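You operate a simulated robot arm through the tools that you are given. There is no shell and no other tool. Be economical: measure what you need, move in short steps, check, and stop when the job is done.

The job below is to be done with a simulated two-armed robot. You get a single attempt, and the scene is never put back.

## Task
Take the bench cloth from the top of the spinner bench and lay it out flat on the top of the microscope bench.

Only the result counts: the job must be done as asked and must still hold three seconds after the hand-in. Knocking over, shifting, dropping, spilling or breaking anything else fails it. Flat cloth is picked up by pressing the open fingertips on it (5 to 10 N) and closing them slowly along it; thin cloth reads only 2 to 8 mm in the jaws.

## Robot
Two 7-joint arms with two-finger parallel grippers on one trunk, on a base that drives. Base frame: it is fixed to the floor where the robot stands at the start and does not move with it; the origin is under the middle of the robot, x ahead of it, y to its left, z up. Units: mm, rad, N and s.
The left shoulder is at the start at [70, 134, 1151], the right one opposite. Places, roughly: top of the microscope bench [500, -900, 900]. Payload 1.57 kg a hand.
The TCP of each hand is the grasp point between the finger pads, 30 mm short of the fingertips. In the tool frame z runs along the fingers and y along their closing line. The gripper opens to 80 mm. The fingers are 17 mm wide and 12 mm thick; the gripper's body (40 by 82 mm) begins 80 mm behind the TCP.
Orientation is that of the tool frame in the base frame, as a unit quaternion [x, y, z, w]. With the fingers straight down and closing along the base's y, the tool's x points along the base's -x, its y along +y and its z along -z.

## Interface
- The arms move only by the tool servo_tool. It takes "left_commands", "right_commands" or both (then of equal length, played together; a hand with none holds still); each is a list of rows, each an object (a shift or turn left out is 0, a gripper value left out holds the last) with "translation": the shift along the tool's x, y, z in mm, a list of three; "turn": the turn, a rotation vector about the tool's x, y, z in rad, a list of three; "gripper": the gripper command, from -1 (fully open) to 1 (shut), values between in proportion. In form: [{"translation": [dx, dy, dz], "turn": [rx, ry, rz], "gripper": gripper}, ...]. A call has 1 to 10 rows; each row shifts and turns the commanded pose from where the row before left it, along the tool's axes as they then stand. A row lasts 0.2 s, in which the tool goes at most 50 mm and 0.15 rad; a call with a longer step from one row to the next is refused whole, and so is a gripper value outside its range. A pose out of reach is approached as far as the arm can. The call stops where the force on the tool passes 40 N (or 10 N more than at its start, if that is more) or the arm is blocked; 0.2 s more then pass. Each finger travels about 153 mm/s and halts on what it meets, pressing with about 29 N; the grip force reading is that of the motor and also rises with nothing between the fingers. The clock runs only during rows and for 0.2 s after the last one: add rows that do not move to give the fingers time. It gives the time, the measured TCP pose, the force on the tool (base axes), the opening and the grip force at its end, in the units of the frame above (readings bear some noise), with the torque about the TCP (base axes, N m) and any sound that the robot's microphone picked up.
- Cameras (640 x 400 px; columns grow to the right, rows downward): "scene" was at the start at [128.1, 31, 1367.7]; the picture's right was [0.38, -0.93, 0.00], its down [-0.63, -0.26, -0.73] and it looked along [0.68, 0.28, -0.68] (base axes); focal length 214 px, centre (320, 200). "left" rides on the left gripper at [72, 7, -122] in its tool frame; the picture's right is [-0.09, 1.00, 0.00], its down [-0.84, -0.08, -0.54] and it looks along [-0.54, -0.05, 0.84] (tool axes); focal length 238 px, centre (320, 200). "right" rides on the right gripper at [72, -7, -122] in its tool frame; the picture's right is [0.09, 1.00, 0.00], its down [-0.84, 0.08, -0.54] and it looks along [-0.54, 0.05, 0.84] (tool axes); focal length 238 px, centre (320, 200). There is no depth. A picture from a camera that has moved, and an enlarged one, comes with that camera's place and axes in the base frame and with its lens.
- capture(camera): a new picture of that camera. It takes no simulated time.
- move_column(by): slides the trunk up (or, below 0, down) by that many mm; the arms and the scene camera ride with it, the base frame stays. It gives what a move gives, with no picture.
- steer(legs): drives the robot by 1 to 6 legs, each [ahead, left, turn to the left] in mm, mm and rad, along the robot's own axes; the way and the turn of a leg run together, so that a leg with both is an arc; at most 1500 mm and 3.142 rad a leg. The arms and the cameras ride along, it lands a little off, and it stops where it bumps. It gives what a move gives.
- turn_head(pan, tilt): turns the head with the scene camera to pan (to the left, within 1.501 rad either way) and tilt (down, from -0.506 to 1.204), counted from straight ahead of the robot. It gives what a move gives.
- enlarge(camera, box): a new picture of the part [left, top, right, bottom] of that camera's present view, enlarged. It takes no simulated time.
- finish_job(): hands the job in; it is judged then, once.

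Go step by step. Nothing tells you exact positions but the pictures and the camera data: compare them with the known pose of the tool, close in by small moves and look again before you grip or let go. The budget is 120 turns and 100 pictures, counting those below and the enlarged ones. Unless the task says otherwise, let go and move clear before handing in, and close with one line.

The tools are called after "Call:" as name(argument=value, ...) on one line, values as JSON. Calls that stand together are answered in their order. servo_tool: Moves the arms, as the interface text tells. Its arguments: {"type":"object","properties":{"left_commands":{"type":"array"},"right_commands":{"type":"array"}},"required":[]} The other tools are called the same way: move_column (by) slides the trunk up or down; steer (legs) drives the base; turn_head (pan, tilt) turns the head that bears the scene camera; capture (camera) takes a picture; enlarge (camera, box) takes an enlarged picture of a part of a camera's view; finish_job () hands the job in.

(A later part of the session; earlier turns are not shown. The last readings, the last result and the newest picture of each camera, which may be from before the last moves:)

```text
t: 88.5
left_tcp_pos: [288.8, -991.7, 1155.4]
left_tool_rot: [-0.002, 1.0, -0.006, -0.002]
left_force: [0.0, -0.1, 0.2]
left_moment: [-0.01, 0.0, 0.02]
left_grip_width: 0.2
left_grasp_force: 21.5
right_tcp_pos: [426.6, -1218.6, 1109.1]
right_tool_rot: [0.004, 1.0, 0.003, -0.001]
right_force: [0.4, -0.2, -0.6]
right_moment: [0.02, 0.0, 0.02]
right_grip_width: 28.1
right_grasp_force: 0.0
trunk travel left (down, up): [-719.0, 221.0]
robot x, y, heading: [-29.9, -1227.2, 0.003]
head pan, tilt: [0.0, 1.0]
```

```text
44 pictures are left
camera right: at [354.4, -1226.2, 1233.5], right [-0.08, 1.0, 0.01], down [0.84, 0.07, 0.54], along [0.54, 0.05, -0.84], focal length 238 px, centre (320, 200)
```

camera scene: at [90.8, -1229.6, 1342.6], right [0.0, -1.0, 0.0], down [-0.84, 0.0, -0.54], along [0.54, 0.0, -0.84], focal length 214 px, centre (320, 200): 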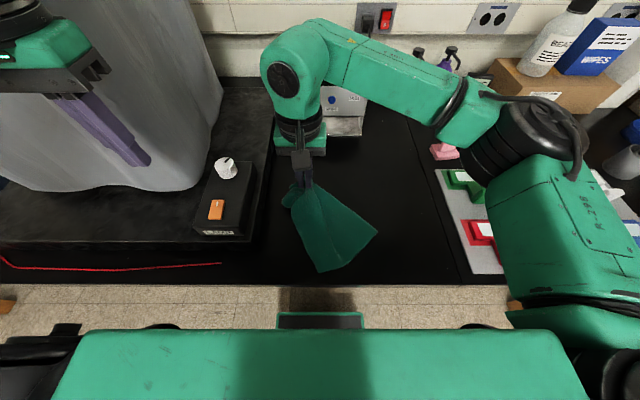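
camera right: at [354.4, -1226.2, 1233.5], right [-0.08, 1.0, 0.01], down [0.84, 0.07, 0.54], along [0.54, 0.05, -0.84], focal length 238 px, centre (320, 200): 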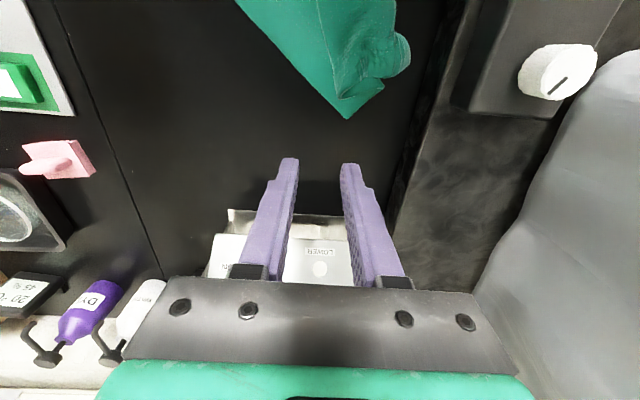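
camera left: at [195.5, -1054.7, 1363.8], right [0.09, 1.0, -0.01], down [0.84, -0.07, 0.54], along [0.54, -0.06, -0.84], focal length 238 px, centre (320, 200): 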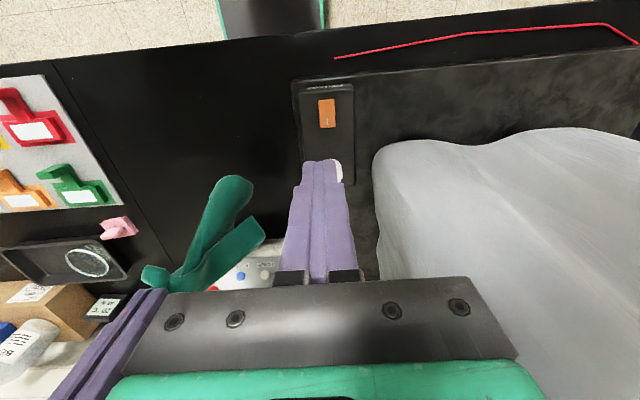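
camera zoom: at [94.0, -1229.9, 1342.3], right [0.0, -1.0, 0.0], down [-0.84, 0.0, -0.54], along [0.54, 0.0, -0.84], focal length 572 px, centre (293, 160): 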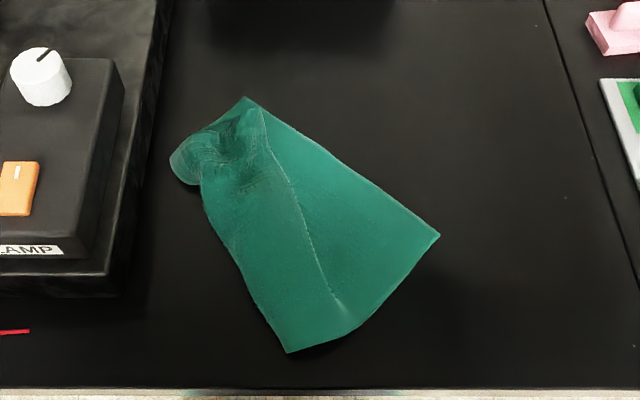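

Now it is nearly open: corners at A≈(200,−1226), C4≈(290,−1348), D≈(432,−1185), with a pleat running D→A edge and the fourth corner tucked near (363,−1125). I'll grab C4 with the right hand and pull it outward to remove the pleat.

Call:
servo_tool(right_commands=[{"translation": [28, -19, 20], "gripper": 0.35}, {"translation": [28, -19, 20]}, {"translation": [28, -19, 20]}, {"translation": [28, -19, 20]}, {"translation": [28, -20, 20]}, {}])

Call:
capture(camera="right")

```text
t: 89.9
left_tcp_pos: [287.3, -992.3, 1156.1]
left_tool_rot: [-0.001, 1.0, -0.006, -0.001]
left_force: [0.0, -0.4, -0.1]
left_moment: [0.03, 0.01, 0.0]
left_grip_width: 0.0
left_grasp_force: 21.8
right_tcp_pos: [284.0, -1312.4, 1009.5]
right_tool_rot: [0.005, 1.0, 0.003, 0.0]
right_force: [0.0, -0.6, 1.0]
right_moment: [0.02, 0.04, 0.02]
right_grip_width: 25.9
right_grasp_force: 0.0
trunk travel left (down, up): [-719.0, 221.0]
robot x, y, heading: [-28.1, -1228.2, 0.004]
head pan, tilt: [0.0, 1.0]
```

```text
43 pictures are left
camera right: at [212.2, -1319.0, 1132.5], right [-0.08, 1.0, 0.01], down [0.84, 0.06, 0.54], along [0.54, 0.05, -0.84], focal length 238 px, centre (320, 200)
```

right: 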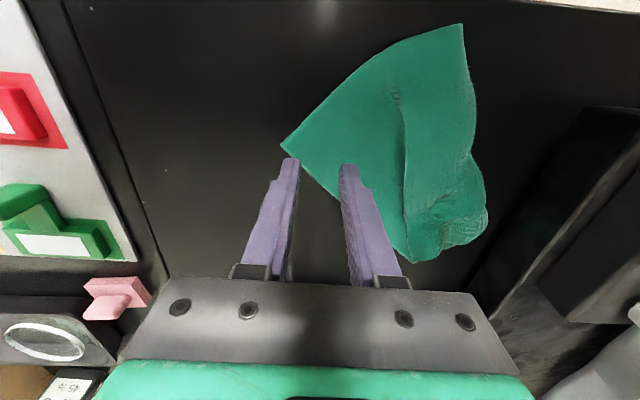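

Call:
servo_tool(right_commands=[{"translation": [-6, 0, 20]}, {"translation": [0, 2, 20]}, {"translation": [0, 0, 9]}, {"translation": [0, 0, 4]}, {"translation": [0, 0, 2]}, {}])

```text
t: 91.3
left_tcp_pos: [287.3, -991.7, 1156.9]
left_tool_rot: [-0.002, 1.0, -0.005, -0.001]
left_force: [0.5, -0.2, -0.3]
left_moment: [0.03, 0.0, -0.01]
left_grip_width: 0.0
left_grasp_force: 21.0
right_tcp_pos: [289.8, -1309.6, 953.9]
right_tool_rot: [0.006, 1.0, 0.004, 0.0]
right_force: [-0.8, -0.2, 1.6]
right_moment: [0.03, 0.03, -0.03]
right_grip_width: 26.0
right_grasp_force: 0.1
trunk travel left (down, up): [-719.0, 221.0]
robot x, y, heading: [-25.1, -1226.8, -0.0]
head pan, tilt: [0.0, 1.0]
```

Call:
servo_tool(right_commands=[{"translation": [0, 0, 1.2]}, {}, {}])

```text
t: 92.1
left_tcp_pos: [287.8, -991.3, 1157.0]
left_tool_rot: [-0.002, 1.0, -0.005, -0.001]
left_force: [-0.4, 0.0, 0.2]
left_moment: [0.01, -0.03, 0.02]
left_grip_width: 0.0
left_grasp_force: 21.3
right_tcp_pos: [290.2, -1309.7, 955.0]
right_tool_rot: [0.005, 1.0, 0.003, 0.0]
right_force: [-0.2, -0.3, 6.1]
right_moment: [-0.01, -0.02, 0.01]
right_grip_width: 26.0
right_grasp_force: 0.0
trunk travel left (down, up): [-719.0, 221.0]
robot x, y, heading: [-26.6, -1229.3, -0.001]
head pan, tilt: [0.0, 1.0]
```

Call:
servo_tool(right_commands=[{"translation": [0, 0, 1]}, {"gripper": 0.45}, {"gripper": 0.55}, {"gripper": 0.65}, {"gripper": 0.75}, {"gripper": 0.85}, {"gripper": 0.95}, {"gripper": 1}, {}])

```text
t: 94.1
left_tcp_pos: [286.0, -990.2, 1157.0]
left_tool_rot: [-0.002, 1.0, -0.005, -0.001]
left_force: [-0.7, -0.4, 0.2]
left_moment: [-0.01, 0.0, -0.05]
left_grip_width: 0.1
left_grasp_force: 21.5
right_tcp_pos: [290.4, -1309.4, 952.7]
right_tool_rot: [0.005, 1.0, 0.003, 0.001]
right_force: [1.1, 1.0, 16.1]
right_moment: [0.0, 0.0, -0.02]
right_grip_width: 0.0
right_grasp_force: 20.5
trunk travel left (down, up): [-719.0, 221.0]
robot x, y, heading: [-29.5, -1230.1, -0.003]
head pan, tilt: [0.0, 1.0]
```

Closed on nothing; I'll retry with a wider opening, a bit further in, pressing slightly more.

Call:
servo_tool(right_commands=[{"translation": [0, 0, -12]}, {"translation": [0, 8, 0], "gripper": 0.1}, {}, {}, {"translation": [0, 0, 8]}, {"translation": [0, 0, 4]}, {"translation": [0, 0, 1]}, {}])

Call:
capture(camera="right")

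```text
t: 95.9
left_tcp_pos: [287.2, -990.0, 1156.8]
left_tool_rot: [-0.002, 1.0, -0.005, -0.002]
left_force: [-0.3, 0.3, 0.3]
left_moment: [0.02, -0.01, -0.01]
left_grip_width: 0.2
left_grasp_force: 21.7
right_tcp_pos: [290.3, -1302.2, 953.3]
right_tool_rot: [0.005, 1.0, 0.004, 0.0]
right_force: [4.2, -1.0, 17.9]
right_moment: [-0.16, -0.1, 0.03]
right_grip_width: 36.0
right_grasp_force: 0.3
trunk travel left (down, up): [-719.0, 221.0]
robot x, y, heading: [-28.3, -1233.2, 0.003]
head pan, tilt: [0.0, 1.0]
```

```text
42 pictures are left
camera right: at [217.6, -1309.1, 1076.0], right [-0.08, 1.0, 0.01], down [0.84, 0.06, 0.54], along [0.54, 0.05, -0.84], focal length 238 px, centre (320, 200)
```

right: 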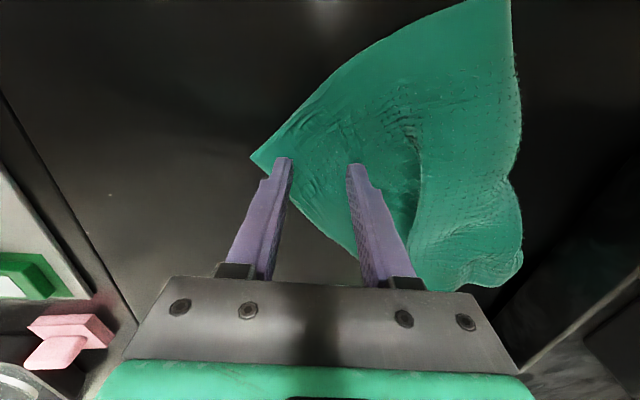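

Call:
servo_tool(right_commands=[{"translation": [0, 0, -6]}, {"translation": [10, 0, 0]}, {}, {"translation": [0, 0, 5.5]}, {}])

```text
t: 97.1
left_tcp_pos: [287.5, -990.9, 1156.7]
left_tool_rot: [-0.002, 1.0, -0.005, -0.002]
left_force: [0.4, -0.7, 0.7]
left_moment: [0.02, -0.02, -0.02]
left_grip_width: 0.1
left_grasp_force: 21.7
right_tcp_pos: [280.6, -1302.3, 952.4]
right_tool_rot: [0.006, 1.0, 0.003, 0.0]
right_force: [2.0, -1.2, 16.0]
right_moment: [-0.12, -0.07, 0.01]
right_grip_width: 35.6
right_grasp_force: 0.0
trunk travel left (down, up): [-719.0, 221.0]
robot x, y, heading: [-31.2, -1228.5, 0.003]
head pan, tilt: [0.0, 1.0]
```

Call:
servo_tool(right_commands=[{"translation": [0, 0, -0.4], "gripper": 0.2}, {"gripper": 0.3}, {"gripper": 0.4}, {"gripper": 0.5}, {"gripper": 0.6}, {"gripper": 0.7}, {"gripper": 0.8}, {"gripper": 0.9}, {"gripper": 1}, {}])

Call:
capture(camera="right")

```text
t: 99.3
left_tcp_pos: [284.9, -991.9, 1157.2]
left_tool_rot: [-0.001, 1.0, -0.005, -0.001]
left_force: [0.7, -0.2, 0.3]
left_moment: [0.0, 0.0, -0.02]
left_grip_width: 0.0
left_grasp_force: 21.6
right_tcp_pos: [279.0, -1301.3, 952.3]
right_tool_rot: [0.006, 1.0, 0.004, 0.002]
right_force: [-0.4, -0.8, 17.4]
right_moment: [-0.01, 0.01, 0.0]
right_grip_width: 4.4
right_grasp_force: 24.8
trunk travel left (down, up): [-719.0, 221.0]
robot x, y, heading: [-30.4, -1227.4, 0.004]
head pan, tilt: [0.0, 1.0]
```

```text
41 pictures are left
camera right: at [206.6, -1308.5, 1076.1], right [-0.08, 1.0, 0.01], down [0.84, 0.06, 0.54], along [0.54, 0.05, -0.84], focal length 238 px, centre (320, 200)
```

right: 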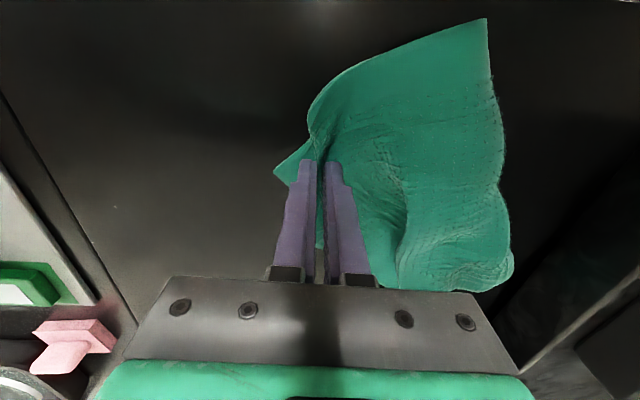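

C4 is gripped. I'll pull it outward to the right and away to remove the pleat and move the cloth clear of the slab.

Call:
servo_tool(right_commands=[{"translation": [0, 0, -10]}, {"translation": [-7, -14, -3]}, {"translation": [-7, -14, 0]}, {"translation": [-7, -14, 0]}, {"translation": [-7, -14, 0]}, {"translation": [-7, -14, 0]}, {}])

Call:
enlarge(camera="scene", box=[240, 140, 440, 290])

```text
t: 100.9
left_tcp_pos: [287.8, -992.0, 1156.6]
left_tool_rot: [-0.002, 1.0, -0.005, -0.002]
left_force: [-0.1, -0.6, 0.1]
left_moment: [-0.04, 0.01, 0.0]
left_grip_width: 0.2
left_grasp_force: 21.2
right_tcp_pos: [315.3, -1372.2, 966.6]
right_tool_rot: [0.005, 1.0, 0.003, -0.001]
right_force: [0.2, -0.4, -0.3]
right_moment: [-0.01, -0.02, 0.04]
right_grip_width: 4.2
right_grasp_force: 24.7
trunk travel left (down, up): [-719.0, 221.0]
robot x, y, heading: [-26.8, -1226.4, 0.003]
head pan, tilt: [0.0, 1.0]
```

```text
2.67 times, centred on (340, 215) of scene
camera zoom: at [92.7, -1229.3, 1342.4], right [0.0, -1.0, 0.0], down [-0.84, 0.0, -0.54], along [0.54, 0.0, -0.84], focal length 572 px, centre (267, 160)
```

zoom: 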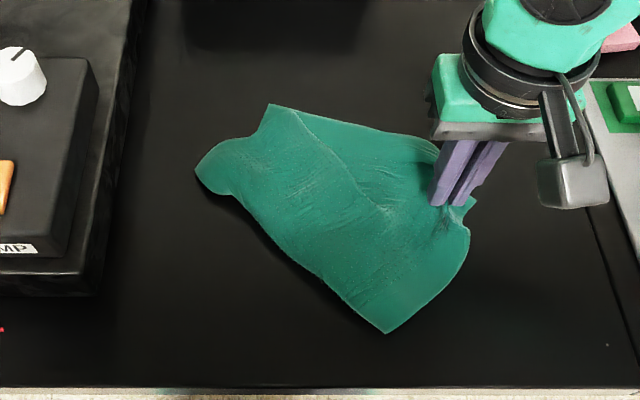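

Much flatter now. I'll lower and release this corner, then look from above.

Call:
servo_tool(right_commands=[{"translation": [0, 0, 10]}, {"gripper": 0.7}, {"gripper": 0.4}, {"gripper": 0.1}, {}, {"translation": [0, 0, -40]}, {"translation": [0, 0, -40]}, {"translation": [0, -20, -40]}, {"translation": [0, -20, -20]}, {}])

Call:
enlarge(camera="scene", box=[240, 140, 440, 290])

Call:
capture(camera="right")

```text
t: 103.1
left_tcp_pos: [287.6, -991.2, 1156.7]
left_tool_rot: [-0.001, 1.0, -0.005, -0.002]
left_force: [0.1, 0.7, 0.0]
left_moment: [-0.01, 0.0, 0.0]
left_grip_width: 0.0
left_grasp_force: 20.7
right_tcp_pos: [316.3, -1412.7, 1094.4]
right_tool_rot: [0.006, 1.0, 0.004, -0.001]
right_force: [-0.5, 0.4, -0.5]
right_moment: [0.01, 0.0, 0.02]
right_grip_width: 35.9
right_grasp_force: 0.2
trunk travel left (down, up): [-719.0, 221.0]
robot x, y, heading: [-28.0, -1231.0, -0.0]
head pan, tilt: [0.0, 1.0]
```

```text
2.67 times, centred on (340, 215) of scene
camera zoom: at [93.4, -1229.1, 1342.4], right [0.0, -1.0, 0.0], down [-0.84, 0.0, -0.54], along [0.54, 0.0, -0.84], focal length 572 px, centre (267, 160)
```

zoom: 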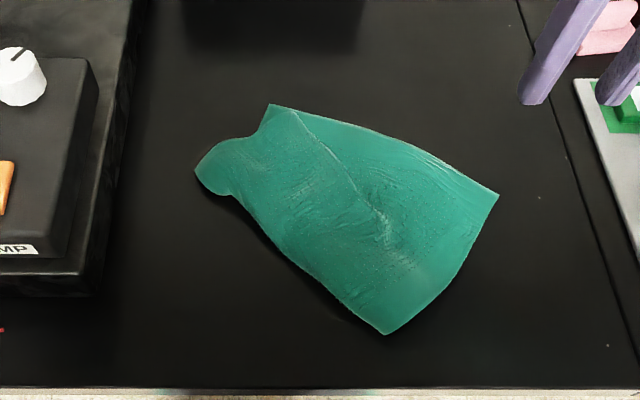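

```text
38 pictures are left
camera right: at [243.4, -1420.9, 1217.9], right [-0.08, 1.0, 0.01], down [0.84, 0.06, 0.54], along [0.54, 0.05, -0.84], focal length 238 px, centre (320, 200)
```

right: 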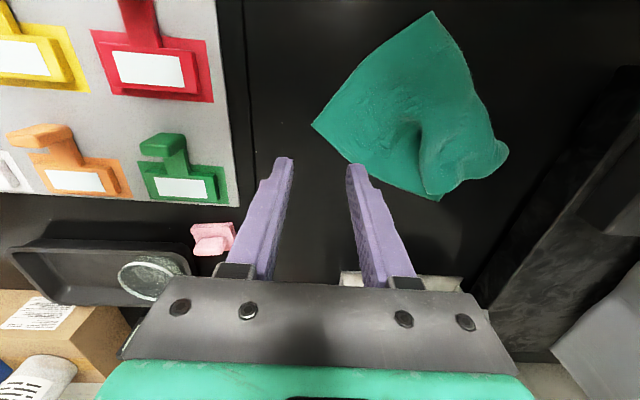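

The near-left side is evidently folded under, while the far edge D (425,−1230)–C4 (328,−1422) is fully open. I'll take that edge in both hands, lift so gravity unfolds the rest, then re-lay it. First I'll shift the base so the left hand can reach D.

Call:
steer(legs=[[0, -140, 0]])

Call:
servo_tool(left_commands=[{"translation": [-16, -18, 20], "gripper": 0.2}, {"translation": [-16, -18, 20]}, {"translation": [-16, -18, 20]}, {"translation": [-16, -18, 20]}, {"translation": [-16, -18, 20]}, {"translation": [-16, -18, 20]}, {}, {}], right_commands=[{"translation": [0, 20, 0], "gripper": 0.15}, {"translation": [0, 20, 0]}, {"translation": [0, 25, 0]}, {"translation": [0, 25, 0]}, {"translation": [0, 25, 0]}, {"translation": [0, 25, 0]}, {"translation": [0, 25, 0]}, {}])

Call:
capture(camera="left")

Call:
capture(camera="right")

```text
t: 104.4
left_tcp_pos: [288.2, -1130.0, 1156.9]
left_tool_rot: [-0.002, 1.0, -0.006, -0.002]
left_force: [0.5, 0.5, 0.8]
left_moment: [0.02, 0.0, 0.02]
left_grip_width: 0.1
left_grasp_force: 21.8
right_tcp_pos: [316.3, -1553.0, 1094.7]
right_tool_rot: [0.004, 1.0, 0.003, 0.0]
right_force: [0.2, -0.3, 0.2]
right_moment: [-0.02, -0.04, -0.01]
right_grip_width: 36.0
right_grasp_force: 0.0
trunk travel left (down, up): [-719.0, 221.0]
robot x, y, heading: [-28.0, -1367.5, 0.0]
head pan, tilt: [0.0, 1.0]
```

```text
t: 106.2
left_tcp_pos: [383.6, -1241.8, 1038.0]
left_tool_rot: [-0.001, 1.0, -0.006, -0.002]
left_force: [0.1, 0.0, -0.5]
left_moment: [-0.02, -0.01, 0.02]
left_grip_width: 31.8
left_grasp_force: 0.1
right_tcp_pos: [317.4, -1388.4, 1095.6]
right_tool_rot: [0.006, 1.0, 0.004, 0.0]
right_force: [0.1, -0.1, 0.3]
right_moment: [0.02, -0.02, -0.03]
right_grip_width: 34.0
right_grasp_force: 0.1
trunk travel left (down, up): [-719.0, 221.0]
robot x, y, heading: [-26.7, -1368.7, -0.001]
head pan, tilt: [0.0, 1.0]
```

```text
37 pictures are left
camera left: at [310.9, -1235.5, 1159.1], right [0.09, 1.0, -0.01], down [0.84, -0.07, 0.54], along [0.54, -0.06, -0.84], focal length 238 px, centre (320, 200)
```

left: 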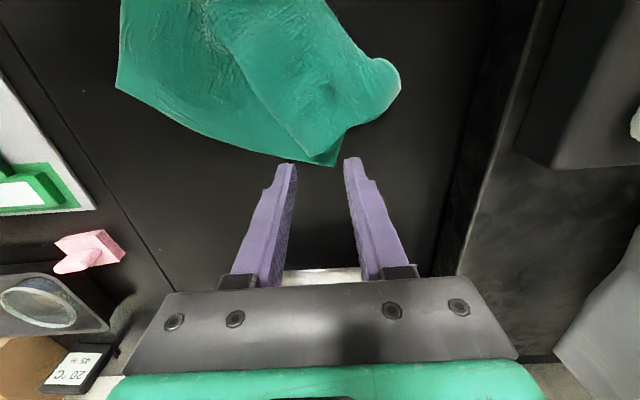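

```text
36 pictures are left
camera right: at [244.2, -1396.2, 1219.1], right [-0.08, 1.0, 0.01], down [0.84, 0.06, 0.54], along [0.54, 0.05, -0.84], focal length 238 px, centre (320, 200)
```

right: 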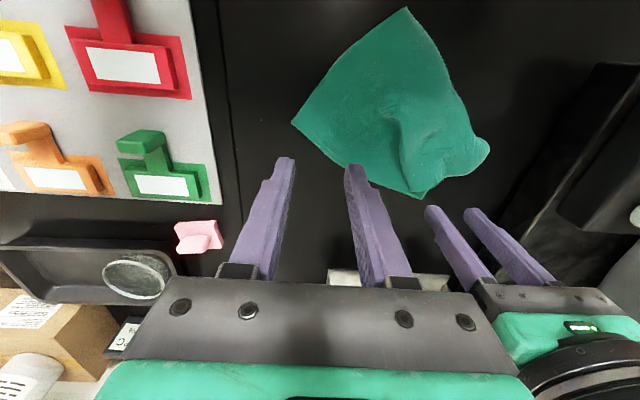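

Both corners are confirmed: D (419,−1234), C4 (324,−1424). I'll descend both hands to contact, left first.

Call:
servo_tool(left_commands=[{"translation": [-5, -8, 20]}, {"translation": [0, 0, 20]}, {"translation": [0, 0, 20]}, {"translation": [0, 0, 12]}, {"translation": [0, 0, 6]}, {"translation": [0, 0, 4]}, {"translation": [0, 0, 1]}, {}], right_commands=[{"translation": [2, 7, 30]}, {"translation": [0, 0, 30]}, {"translation": [0, 0, 30]}, {"translation": [0, 0, 25]}, {"translation": [0, 0, 10]}, {}, {}, {}])

```text
t: 108.0
left_tcp_pos: [387.6, -1249.5, 957.3]
left_tool_rot: [-0.002, 1.0, -0.005, 0.002]
left_force: [4.8, 2.9, 26.2]
left_moment: [0.43, 0.04, -0.07]
left_grip_width: 31.8
left_grasp_force: 0.0
right_tcp_pos: [314.6, -1380.6, 971.9]
right_tool_rot: [0.005, 1.0, 0.004, 0.0]
right_force: [0.0, 0.3, 0.5]
right_moment: [-0.04, -0.01, 0.0]
right_grip_width: 33.9
right_grasp_force: 0.0
trunk travel left (down, up): [-719.0, 221.0]
robot x, y, heading: [-30.6, -1366.8, 0.002]
head pan, tilt: [0.0, 1.0]
```

Call:
servo_tool(left_commands=[{"translation": [0, 0, -0.8]}, {"gripper": 0.3}, {"gripper": 0.4}, {"gripper": 0.5}, {"gripper": 0.6}, {"gripper": 0.7}, {"gripper": 0.8}, {"gripper": 0.9}, {"gripper": 1}, {}], right_commands=[{"translation": [0, 0, 6]}, {"translation": [0, 0, 6]}, {"translation": [0, 0, 3]}, {"translation": [0, 0, 1]}, {"translation": [0, 0, 1]}, {}, {}, {}, {}, {}])

Call:
capture(camera="left")

```text
t: 110.2
left_tcp_pos: [385.0, -1250.0, 956.5]
left_tool_rot: [-0.001, 1.0, -0.005, 0.0]
left_force: [1.2, 5.0, 27.2]
left_moment: [0.24, 0.16, 0.0]
left_grip_width: 6.4
left_grasp_force: 25.8
right_tcp_pos: [313.3, -1381.4, 955.0]
right_tool_rot: [0.006, 1.0, 0.004, 0.002]
right_force: [0.6, 0.6, 1.0]
right_moment: [0.03, -0.03, -0.01]
right_grip_width: 34.3
right_grasp_force: 0.1
trunk travel left (down, up): [-719.0, 221.0]
robot x, y, heading: [-25.8, -1371.8, 0.001]
head pan, tilt: [0.0, 1.0]
```

```text
35 pictures are left
camera left: at [312.8, -1243.6, 1077.8], right [0.09, 1.0, -0.01], down [0.84, -0.07, 0.54], along [0.54, -0.06, -0.84], focal length 238 px, centre (320, 200)
```

left: 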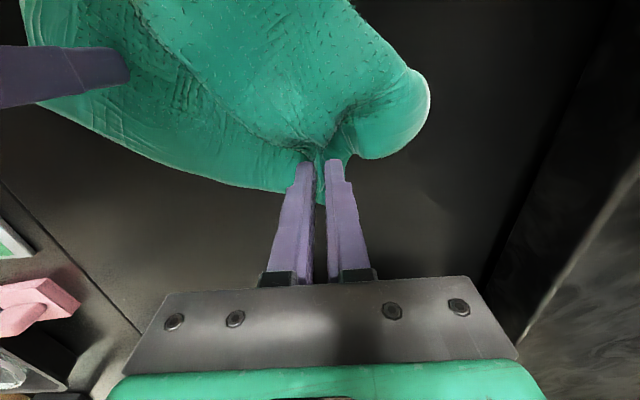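

Left holds (6.4 mm). Now I'll press and close the right.

Call:
servo_tool(left_commands=[{"translation": [0, 0, -2]}, {}, {}, {}, {}, {}, {}, {}, {}, {}], right_commands=[{"translation": [0, 0, 3.6]}, {"gripper": 0.25}, {"gripper": 0.35}, {"gripper": 0.45}, {"gripper": 0.55}, {"gripper": 0.65}, {"gripper": 0.75}, {"gripper": 0.85}, {"gripper": 1}, {}])

Call:
capture(camera="right")

```text
t: 112.4
left_tcp_pos: [384.5, -1250.5, 958.0]
left_tool_rot: [-0.002, 1.0, -0.006, 0.0]
left_force: [0.4, 0.3, 5.4]
left_moment: [-0.01, 0.02, 0.0]
left_grip_width: 5.0
left_grasp_force: 25.6
right_tcp_pos: [312.1, -1380.7, 952.0]
right_tool_rot: [0.005, 1.0, 0.005, 0.002]
right_force: [0.8, -0.4, 36.7]
right_moment: [-0.03, -0.07, 0.02]
right_grip_width: 5.6
right_grasp_force: 25.5
trunk travel left (down, up): [-719.0, 221.0]
robot x, y, heading: [-30.8, -1367.0, 0.002]
head pan, tilt: [0.0, 1.0]
```

```text
34 pictures are left
camera right: at [239.1, -1388.3, 1075.3], right [-0.08, 1.0, 0.01], down [0.83, 0.06, 0.55], along [0.54, 0.05, -0.84], focal length 238 px, centre (320, 200)
```

right: 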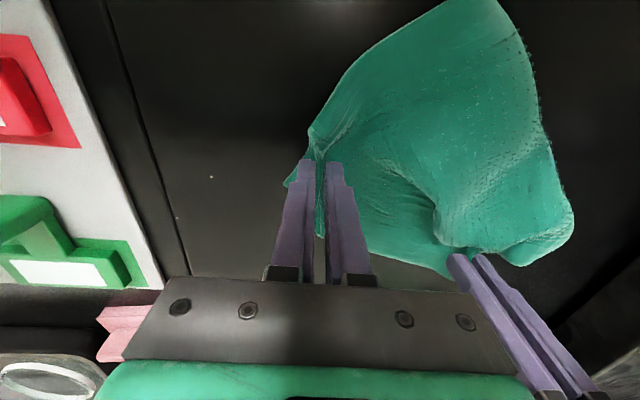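

Both corners are gripped. I'll lift with the trunk so the cloth hangs and unfolds.

Call:
move_column(by=215)

Call:
capture(camera="scene")

Call:
capture(camera="left")

```text
t: 114.7
left_tcp_pos: [388.2, -1249.4, 1171.2]
left_tool_rot: [-0.002, 1.0, -0.005, -0.002]
left_force: [-0.7, 0.4, -0.2]
left_moment: [-0.01, 0.02, 0.05]
left_grip_width: 4.8
left_grasp_force: 25.8
right_tcp_pos: [316.0, -1381.4, 1166.5]
right_tool_rot: [0.005, 1.0, 0.004, 0.001]
right_force: [-0.6, 0.0, -0.1]
right_moment: [0.0, -0.01, 0.01]
right_grip_width: 4.7
right_grasp_force: 25.3
trunk travel left (down, up): [-934.0, 6.0]
robot x, y, heading: [-29.1, -1368.5, -0.001]
head pan, tilt: [0.0, 1.0]
```

```text
33 pictures are left
camera scene: at [93.2, -1369.7, 1557.4], right [0.0, -1.0, 0.0], down [-0.84, 0.0, -0.54], along [0.54, 0.0, -0.84], focal length 214 px, centre (320, 200)
```

scene: 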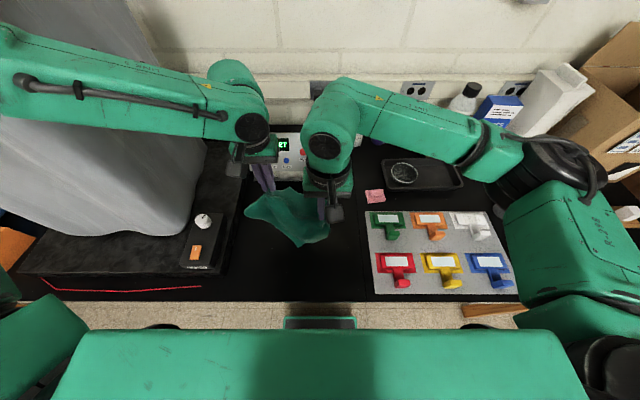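

```text
32 pictures are left
camera left: at [315.9, -1243.7, 1293.4], right [0.09, 1.0, -0.01], down [0.84, -0.07, 0.54], along [0.54, -0.06, -0.84], focal length 238 px, centre (320, 200)
```

left: 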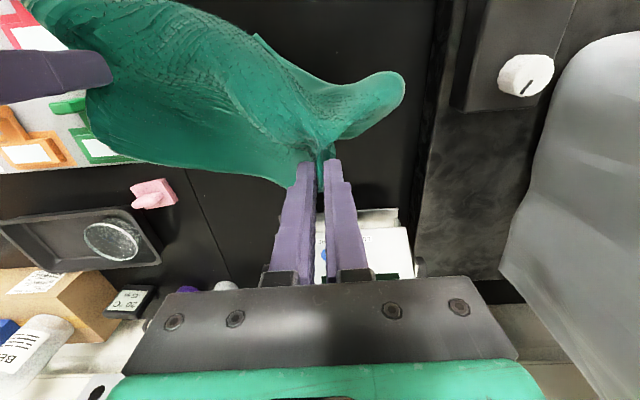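

I'll align the two hands to the same x with gentle spread, then look closely at the hang.

Call:
servo_tool(left_commands=[{"translation": [10, 2, 0]}, {"translation": [10, 2, 0]}, {"translation": [10, 2, 0]}, {"translation": [6, 0, 0]}, {}], right_commands=[{"translation": [-10, -2, 0]}, {"translation": [-10, -2, 0]}, {"translation": [-10, -2, 0]}, {"translation": [-6, 0, 0]}, {}])

Call:
enlarge(camera="scene", box=[210, 130, 390, 260])

```text
t: 115.9
left_tcp_pos: [352.9, -1242.4, 1172.0]
left_tool_rot: [-0.002, 1.0, -0.005, -0.002]
left_force: [-0.2, 0.1, 0.0]
left_moment: [-0.02, -0.03, 0.0]
left_grip_width: 5.1
left_grasp_force: 25.6
right_tcp_pos: [350.6, -1387.9, 1165.2]
right_tool_rot: [0.005, 1.0, 0.003, 0.0]
right_force: [-0.3, 0.3, -0.2]
right_moment: [-0.01, -0.03, -0.02]
right_grip_width: 5.0
right_grasp_force: 24.6
trunk travel left (down, up): [-934.0, 6.0]
robot x, y, heading: [-26.0, -1373.7, 0.002]
head pan, tilt: [0.0, 1.0]
```

```text
3.08 times, centred on (300, 195) of scene
camera zoom: at [93.0, -1369.7, 1557.4], right [0.0, -1.0, 0.0], down [-0.84, 0.0, -0.54], along [0.54, 0.0, -0.84], focal length 660 px, centre (382, 215)
```

zoom: 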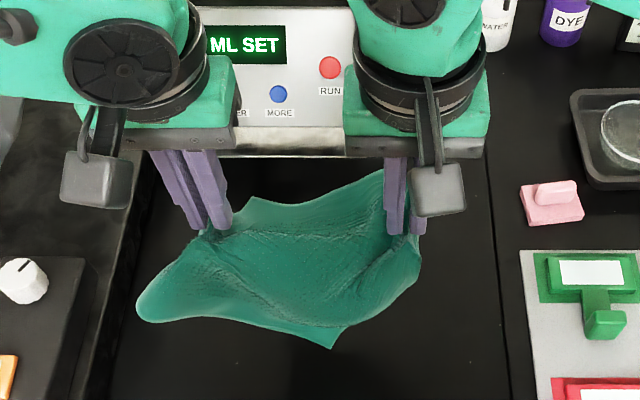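

The sheet hangs from its far edge, with the left part still curled. I'll shake it gently to open the folds.

Call:
servo_tool(left_commands=[{"translation": [0, 0, -45]}, {"translation": [0, 0, 40]}, {"translation": [0, 0, -40]}, {"translation": [0, 0, 40]}, {"translation": [0, 0, -40]}, {"translation": [30, 0, 0]}, {"translation": [-40, 0, 0]}, {"translation": [40, 0, 0]}, {"translation": [-30, 0, 0]}, {}], right_commands=[{"translation": [0, 0, -45]}, {"translation": [0, 0, 40]}, {"translation": [0, 0, -40]}, {"translation": [0, 0, 40]}, {"translation": [0, 0, -40]}, {"translation": [30, 0, 0]}, {"translation": [-40, 0, 0]}, {"translation": [40, 0, 0]}, {"translation": [-30, 0, 0]}, {}])

Call:
turn_head(pan=0.0, tilt=0.8)

Call:
enlarge(camera="scene", box=[190, 130, 430, 330])

```text
t: 118.1
left_tcp_pos: [356.2, -1243.5, 1216.5]
left_tool_rot: [-0.003, 1.0, -0.005, -0.004]
left_force: [-0.3, -0.4, 0.5]
left_moment: [0.0, 0.04, 0.01]
left_grip_width: 5.3
left_grasp_force: 25.7
right_tcp_pos: [354.0, -1388.6, 1208.0]
right_tool_rot: [0.005, 1.0, 0.004, -0.002]
right_force: [1.2, 0.0, -0.6]
right_moment: [-0.01, 0.03, -0.03]
right_grip_width: 5.1
right_grasp_force: 25.1
trunk travel left (down, up): [-934.0, 6.0]
robot x, y, heading: [-26.3, -1366.6, 0.002]
head pan, tilt: [0.0, 1.0]
```

```text
t: 118.9
left_tcp_pos: [352.8, -1243.0, 1216.5]
left_tool_rot: [-0.002, 1.0, -0.005, -0.002]
left_force: [-0.4, 0.0, -0.3]
left_moment: [-0.01, -0.01, 0.03]
left_grip_width: 4.9
left_grasp_force: 25.2
right_tcp_pos: [350.2, -1388.7, 1208.5]
right_tool_rot: [0.006, 1.0, 0.004, -0.001]
right_force: [-0.5, -0.5, -0.5]
right_moment: [0.0, 0.01, -0.02]
right_grip_width: 5.0
right_grasp_force: 25.4
trunk travel left (down, up): [-934.0, 6.0]
robot x, y, heading: [-30.3, -1370.1, 0.003]
head pan, tilt: [0.0, 0.799]
```

```text
2.00 times, centred on (310, 230) of scene
camera zoom: at [105.2, -1369.8, 1572.4], right [0.0, -1.0, 0.0], down [-0.72, 0.0, -0.7], along [0.7, 0.0, -0.72], focal length 429 px, centre (340, 140)
```

zoom: 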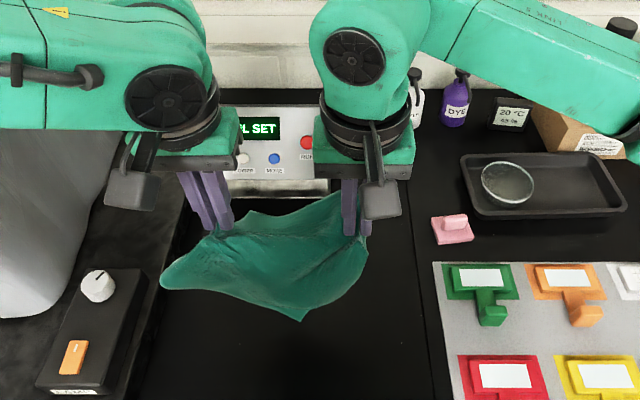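

I'll now lay it from front to back: back the base off so the free corner lands near the front edge, then alternate lowering and driving forward.

Call:
steer(legs=[[-135, 0, 0]])

Call:
move_column(by=-75)

Call:
enlarge(camera="scene", box=[190, 130, 430, 330])

```text
t: 120.2
left_tcp_pos: [220.8, -1243.7, 1214.8]
left_tool_rot: [-0.003, 1.0, -0.005, -0.004]
left_force: [0.4, -0.2, -0.6]
left_moment: [0.01, 0.0, -0.02]
left_grip_width: 5.2
left_grasp_force: 25.2
right_tcp_pos: [220.3, -1387.2, 1207.8]
right_tool_rot: [0.006, 1.0, 0.004, -0.001]
right_force: [-0.5, 0.5, -1.3]
right_moment: [0.02, 0.04, -0.01]
right_grip_width: 4.6
right_grasp_force: 25.0
trunk travel left (down, up): [-934.0, 6.0]
robot x, y, heading: [-162.4, -1369.8, 0.003]
head pan, tilt: [0.0, 0.799]
```

```text
t: 121.3
left_tcp_pos: [218.7, -1243.0, 1142.6]
left_tool_rot: [-0.002, 1.0, -0.005, -0.001]
left_force: [-0.3, 0.2, -1.0]
left_moment: [0.0, 0.0, 0.02]
left_grip_width: 5.3
left_grasp_force: 25.8
right_tcp_pos: [216.2, -1387.2, 1134.4]
right_tool_rot: [0.005, 1.0, 0.004, 0.0]
right_force: [-1.0, -0.1, -0.1]
right_moment: [0.0, 0.01, 0.0]
right_grip_width: 5.0
right_grasp_force: 25.4
trunk travel left (down, up): [-859.0, 81.0]
robot x, y, heading: [-167.1, -1368.5, 0.002]
head pan, tilt: [0.0, 0.799]
```

```text
2.00 times, centred on (310, 230) of scene
camera zoom: at [-29.9, -1369.9, 1497.5], right [0.0, -1.0, 0.0], down [-0.72, 0.0, -0.7], along [0.7, 0.0, -0.72], focal length 429 px, centre (340, 140)
```

zoom: 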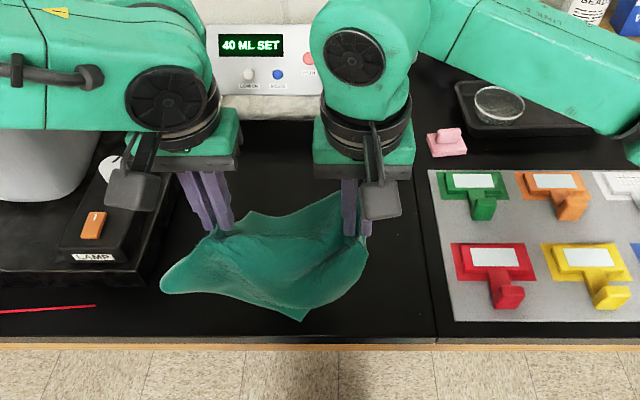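

Call:
move_column(by=-35)

Call:
steer(legs=[[55, 0, 0]])

Call:
move_column(by=-45)

Call:
steer(legs=[[50, 0, 0]])

Call:
enlarge(camera="scene", box=[190, 130, 430, 330])

```text
t: 122.1
left_tcp_pos: [216.8, -1243.3, 1106.3]
left_tool_rot: [-0.002, 1.0, -0.005, -0.001]
left_force: [0.7, 0.7, -0.6]
left_moment: [-0.03, -0.02, -0.01]
left_grip_width: 5.0
left_grasp_force: 25.2
right_tcp_pos: [215.4, -1386.2, 1099.4]
right_tool_rot: [0.005, 1.0, 0.004, 0.0]
right_force: [0.1, -0.8, -0.2]
right_moment: [0.0, 0.0, 0.02]
right_grip_width: 4.8
right_grasp_force: 24.9
trunk travel left (down, up): [-824.0, 116.0]
robot x, y, heading: [-163.7, -1369.6, -0.002]
head pan, tilt: [0.0, 0.799]
```

```text
t: 123.0
left_tcp_pos: [265.4, -1242.0, 1108.6]
left_tool_rot: [-0.001, 1.0, -0.006, 0.001]
left_force: [0.4, 0.0, 0.6]
left_moment: [0.02, -0.05, -0.01]
left_grip_width: 5.0
left_grasp_force: 25.6
right_tcp_pos: [262.0, -1387.0, 1102.4]
right_tool_rot: [0.005, 1.0, 0.004, 0.004]
right_force: [-1.5, 0.0, 0.5]
right_moment: [-0.05, -0.06, 0.02]
right_grip_width: 4.9
right_grasp_force: 25.3
trunk travel left (down, up): [-824.0, 116.0]
robot x, y, heading: [-108.8, -1370.2, 0.002]
head pan, tilt: [0.0, 0.799]
```

```text
t: 123.9
left_tcp_pos: [273.6, -1243.0, 1060.6]
left_tool_rot: [-0.001, 1.0, -0.005, -0.002]
left_force: [0.6, 0.0, -0.1]
left_moment: [0.0, -0.01, 0.02]
left_grip_width: 5.2
left_grasp_force: 25.5
right_tcp_pos: [270.8, -1386.7, 1054.4]
right_tool_rot: [0.005, 1.0, 0.003, -0.001]
right_force: [0.2, -0.2, -0.4]
right_moment: [0.02, 0.03, 0.0]
right_grip_width: 4.9
right_grasp_force: 25.5
trunk travel left (down, up): [-779.0, 161.0]
robot x, y, heading: [-106.9, -1371.0, -0.001]
head pan, tilt: [0.0, 0.799]
```

```text
t: 124.8
left_tcp_pos: [314.7, -1242.9, 1064.7]
left_tool_rot: [-0.001, 1.0, -0.005, 0.001]
left_force: [0.0, 0.4, -0.2]
left_moment: [-0.01, -0.04, 0.01]
left_grip_width: 5.1
left_grasp_force: 26.0
right_tcp_pos: [313.3, -1386.5, 1056.8]
right_tool_rot: [0.005, 1.0, 0.003, 0.003]
right_force: [-1.8, 0.3, 0.0]
right_moment: [0.0, -0.04, 0.02]
right_grip_width: 4.8
right_grasp_force: 25.7
trunk travel left (down, up): [-779.0, 161.0]
robot x, y, heading: [-59.1, -1366.6, 0.003]
head pan, tilt: [0.0, 0.799]
```

```text
2.00 times, centred on (310, 230) of scene
camera zoom: at [65.5, -1369.5, 1418.4], right [0.0, -1.0, 0.0], down [-0.71, 0.0, -0.7], along [0.7, 0.0, -0.71], focal length 429 px, centre (340, 140)
```

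zoom: 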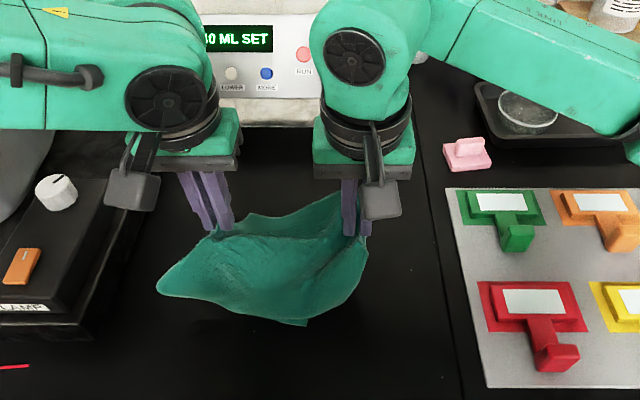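

The cloth hangs only about 110 mm below the hands, so part is still doubled. I'll finish laying it and then work on the remaining fold.

Call:
move_column(by=-45)

Call:
steer(legs=[[40, 0, 0]])

Call:
move_column(by=-40)

Call:
steer(legs=[[25, 0, 0]])

Call:
servo_tool(left_commands=[{"translation": [0, 0, 8]}, {"translation": [0, 0, 6]}, {"gripper": 0.6}, {"gripper": 0.3}, {}, {"translation": [0, 0, -40]}, {"translation": [0, 0, -40]}, {"translation": [0, 20, -40]}, {"translation": [-20, 30, 0]}, {"translation": [0, 30, 0]}], right_commands=[{"translation": [0, 0, 5]}, {"translation": [0, 0, 3]}, {"gripper": 0.6}, {"gripper": 0.3}, {}, {"translation": [0, 0, -40]}, {"translation": [0, 0, -40]}, {"translation": [0, -20, -40]}, {"translation": [-20, -30, 0]}, {"translation": [0, -30, 0]}])

Call:
capture(camera="scene")

```text
t: 125.7
left_tcp_pos: [322.5, -1243.8, 1017.2]
left_tool_rot: [-0.002, 1.0, -0.005, -0.002]
left_force: [0.6, -0.3, -0.5]
left_moment: [0.01, 0.01, 0.02]
left_grip_width: 4.8
left_grasp_force: 25.6
right_tcp_pos: [319.5, -1387.3, 1009.4]
right_tool_rot: [0.004, 1.0, 0.004, 0.0]
right_force: [0.8, 0.4, 0.1]
right_moment: [0.0, 0.02, -0.01]
right_grip_width: 4.7
right_grasp_force: 25.4
trunk travel left (down, up): [-734.0, 206.0]
robot x, y, heading: [-53.4, -1368.6, 0.003]
head pan, tilt: [0.0, 0.799]
```

```text
t: 126.6
left_tcp_pos: [357.1, -1243.4, 1017.6]
left_tool_rot: [-0.002, 1.0, -0.005, 0.001]
left_force: [-0.4, 0.4, -0.1]
left_moment: [-0.01, -0.03, 0.02]
left_grip_width: 4.7
left_grasp_force: 24.7
right_tcp_pos: [353.9, -1387.0, 1012.2]
right_tool_rot: [0.004, 1.0, 0.004, 0.002]
right_force: [-0.6, -0.5, 0.2]
right_moment: [-0.03, -0.05, 0.01]
right_grip_width: 4.9
right_grasp_force: 24.7
trunk travel left (down, up): [-734.0, 206.0]
robot x, y, heading: [-23.0, -1366.6, 0.003]
head pan, tilt: [0.0, 0.799]
```

```text
t: 127.4
left_tcp_pos: [361.5, -1242.3, 977.6]
left_tool_rot: [-0.002, 1.0, -0.005, -0.003]
left_force: [-0.1, -0.6, -0.1]
left_moment: [0.01, -0.01, 0.02]
left_grip_width: 5.0
left_grasp_force: 25.5
right_tcp_pos: [359.2, -1386.3, 969.3]
right_tool_rot: [0.004, 1.0, 0.004, 0.0]
right_force: [0.8, -0.1, -0.3]
right_moment: [0.0, -0.03, 0.0]
right_grip_width: 4.9
right_grasp_force: 25.5
trunk travel left (down, up): [-694.0, 246.0]
robot x, y, heading: [-20.3, -1365.3, 0.001]
head pan, tilt: [0.0, 0.799]
```

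```text
t: 128.2
left_tcp_pos: [382.8, -1242.8, 978.8]
left_tool_rot: [-0.001, 1.0, -0.005, -0.001]
left_force: [-0.7, -0.2, -0.6]
left_moment: [0.0, -0.07, 0.01]
left_grip_width: 4.9
left_grasp_force: 25.1
right_tcp_pos: [379.4, -1387.0, 972.2]
right_tool_rot: [0.005, 1.0, 0.002, 0.002]
right_force: [-0.8, -0.6, 0.6]
right_moment: [0.02, -0.03, 0.0]
right_grip_width: 4.7
right_grasp_force: 25.5
trunk travel left (down, up): [-694.0, 246.0]
robot x, y, heading: [4.5, -1367.7, -0.005]
head pan, tilt: [0.0, 0.799]
```

```text
t: 130.4
left_tcp_pos: [403.8, -1162.1, 1083.3]
left_tool_rot: [-0.001, 1.0, -0.005, -0.002]
left_force: [0.4, -0.1, -0.1]
left_moment: [0.02, 0.0, 0.01]
left_grip_width: 28.1
left_grasp_force: 0.1
right_tcp_pos: [403.5, -1469.2, 1080.7]
right_tool_rot: [0.004, 1.0, 0.004, 0.001]
right_force: [-0.4, -0.6, -0.6]
right_moment: [-0.03, -0.03, -0.04]
right_grip_width: 27.9
right_grasp_force: 0.0
trunk travel left (down, up): [-694.0, 246.0]
robot x, y, heading: [5.7, -1366.9, -0.002]
head pan, tilt: [0.0, 0.799]
```

```text
27 pictures are left
camera scene: at [136.3, -1369.4, 1332.7], right [0.0, -1.0, 0.0], down [-0.72, 0.0, -0.7], along [0.7, 0.0, -0.72], focal length 214 px, centre (320, 200)
```

scene: 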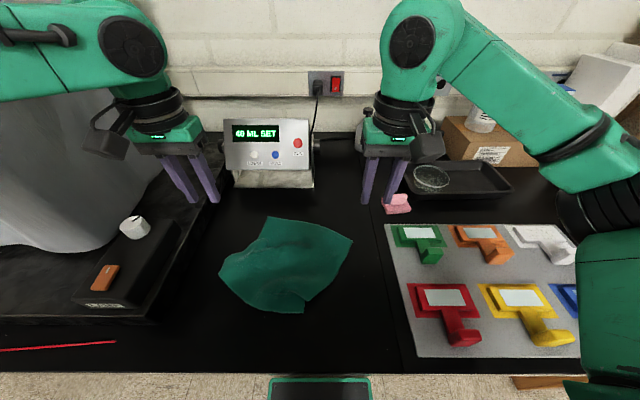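

Call:
enlarge(camera="scene", box=[200, 200, 370, 330])

```text
3.08 times, centred on (285, 265) of scene
camera zoom: at [136.3, -1369.4, 1332.7], right [0.0, -1.0, 0.0], down [-0.72, 0.0, -0.7], along [0.7, 0.0, -0.72], focal length 660 px, centre (428, 0)
```

zoom: 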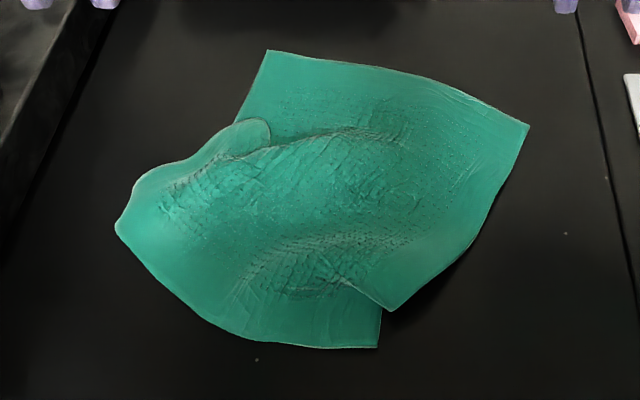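

Now it's nearly flat: D (475,−1242), C4 (407,−1442), G (257,−1341), F (330,−1169), with one pleat running parallel to D–C4. I'll anchor the far panel with the closed right hand and pull corner F outward with the left.

Call:
servo_tool(left_commands=[{"translation": [13.4, -10.8, 16], "gripper": 0.1}, {"translation": [13.4, -10.8, 16]}, {"translation": [13.4, -10.8, 20]}, {"translation": [13.4, -10.8, 20]}, {"translation": [13.4, -10.8, 20]}, {}, {}], right_commands=[{"translation": [-4.4, 30, 16], "gripper": 1}, {"translation": [-4.4, 30, 16]}, {"translation": [-4.4, 30, 20]}, {"translation": [-4.4, 30, 20]}, {"translation": [-4.4, 29, 20]}, {}, {}])

Call:
capture(camera="left")

```text
t: 132.0
left_tcp_pos: [338.4, -1217.2, 990.7]
left_tool_rot: [0.0, 1.0, -0.005, -0.001]
left_force: [0.2, 0.1, -0.1]
left_moment: [-0.02, 0.01, 0.0]
left_grip_width: 36.0
left_grasp_force: 0.1
right_tcp_pos: [425.9, -1317.6, 989.9]
right_tool_rot: [0.003, 1.0, 0.004, 0.0]
right_force: [-0.6, -0.2, -0.3]
right_moment: [0.0, -0.01, -0.01]
right_grip_width: 0.0
right_grasp_force: 21.0
trunk travel left (down, up): [-694.0, 246.0]
robot x, y, heading: [5.2, -1370.5, 0.007]
head pan, tilt: [0.0, 0.799]
```

```text
25 pictures are left
camera left: at [265.8, -1210.9, 1112.5], right [0.09, 1.0, -0.01], down [0.84, -0.07, 0.54], along [0.54, -0.06, -0.84], focal length 238 px, centre (320, 200)
```

left: 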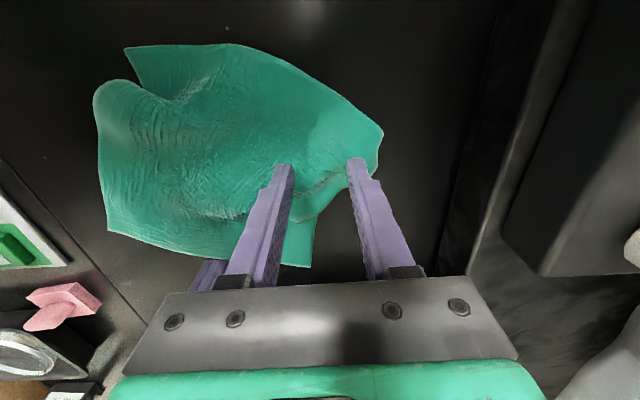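

The pinch point lands on the F panel. I'll press both hands down.

Call:
servo_tool(left_commands=[{"translation": [0, 0, 15]}, {"translation": [0, 0, 12]}, {"translation": [0, 0, 5]}, {"translation": [0, 0, 3]}, {"translation": [0, 0, 1.5]}, {}], right_commands=[{"translation": [0, 0, 15]}, {"translation": [0, 0, 12]}, {"translation": [0, 0, 5]}, {"translation": [0, 0, 3]}, {"translation": [0, 0, 2]}, {}])

```text
t: 133.4
left_tcp_pos: [338.3, -1217.4, 954.9]
left_tool_rot: [-0.001, 1.0, -0.006, -0.002]
left_force: [0.4, 1.0, 3.5]
left_moment: [0.12, -0.04, 0.0]
left_grip_width: 36.4
left_grasp_force: 0.2
right_tcp_pos: [426.4, -1318.4, 953.6]
right_tool_rot: [0.004, 1.0, 0.004, -0.001]
right_force: [-0.1, -0.3, 3.0]
right_moment: [-0.04, 0.01, 0.01]
right_grip_width: 0.0
right_grasp_force: 21.5
trunk travel left (down, up): [-694.0, 246.0]
robot x, y, heading: [6.5, -1370.1, 0.005]
head pan, tilt: [0.0, 0.799]
```

Call:
servo_tool(left_commands=[{"translation": [0, 0, 2.2]}, {"gripper": 0.2}, {"gripper": 0.3}, {"gripper": 0.4}, {"gripper": 0.5}, {"gripper": 0.6}, {"gripper": 0.7}, {"gripper": 0.8}, {"gripper": 1}, {}], right_commands=[{"translation": [0, 0, 2.5]}, {}, {}, {}, {}, {}, {}, {}, {}, {}])

Call:
capture(camera="left")

```text
t: 135.6
left_tcp_pos: [335.9, -1218.0, 952.9]
left_tool_rot: [-0.002, 1.0, -0.004, 0.0]
left_force: [1.0, 1.7, 12.8]
left_moment: [0.08, -0.03, 0.01]
left_grip_width: 4.3
left_grasp_force: 25.1
right_tcp_pos: [424.3, -1317.6, 951.7]
right_tool_rot: [0.004, 1.0, 0.005, 0.001]
right_force: [6.3, -0.8, 24.8]
right_moment: [-0.03, -0.2, 0.01]
right_grip_width: 0.0
right_grasp_force: 21.5
trunk travel left (down, up): [-694.0, 246.0]
robot x, y, heading: [7.9, -1368.8, 0.0]
head pan, tilt: [0.0, 0.799]
```

```text
24 pictures are left
camera left: at [263.1, -1211.8, 1074.9], right [0.09, 1.0, -0.01], down [0.84, -0.07, 0.54], along [0.54, -0.06, -0.84], focal length 238 px, centre (320, 200)
```

left: 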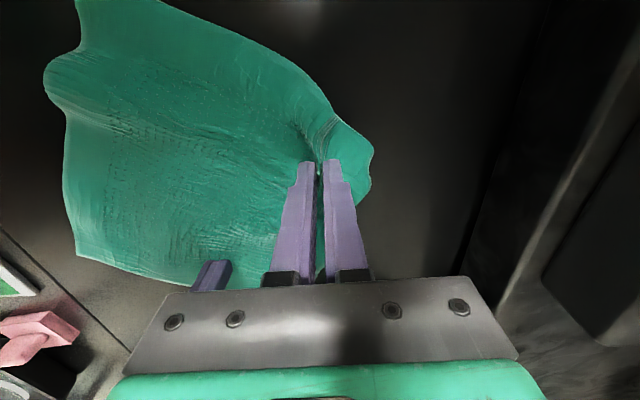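

Gripped. Now I'll pull F outward while the right hand anchors.

Call:
servo_tool(left_commands=[{"translation": [0, 0, -8]}, {"translation": [7.5, 6, 0]}, {"translation": [7.5, 6, 0]}, {"translation": [7.5, 6, 0]}, {"translation": [7.5, 6, 0]}, {"translation": [7.5, 6, 0]}, {"translation": [7.5, 6, 0]}, {}])

Call:
enlarge(camera="scene", box=[200, 200, 370, 330])

```text
t: 137.4
left_tcp_pos: [323.2, -1181.8, 981.1]
left_tool_rot: [-0.001, 1.0, -0.005, 0.001]
left_force: [8.9, -11.6, -2.0]
left_moment: [-0.37, -0.25, 0.11]
left_grip_width: 4.2
left_grasp_force: 24.6
left hand out of reach, approached as far as the arm can: row 3, 4, 5, 6, 7
right_tcp_pos: [423.6, -1317.7, 953.0]
right_tool_rot: [0.003, 1.0, 0.007, 0.001]
right_force: [-3.9, 7.9, 27.3]
right_moment: [0.2, 0.15, -0.03]
right_grip_width: 0.3
right_grasp_force: 20.9
trunk travel left (down, up): [-694.0, 246.0]
robot x, y, heading: [4.9, -1372.2, 0.001]
head pan, tilt: [0.0, 0.799]
```

```text
3.08 times, centred on (285, 265) of scene
camera zoom: at [134.6, -1370.9, 1332.9], right [0.0, -1.0, 0.0], down [-0.72, 0.0, -0.7], along [0.7, 0.0, -0.72], focal length 660 px, centre (428, 0)
```

zoom: 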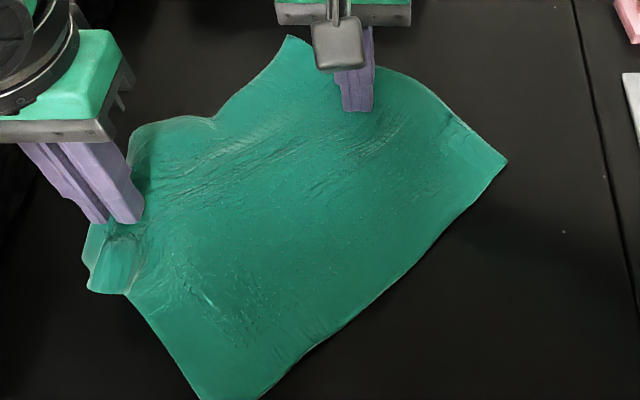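

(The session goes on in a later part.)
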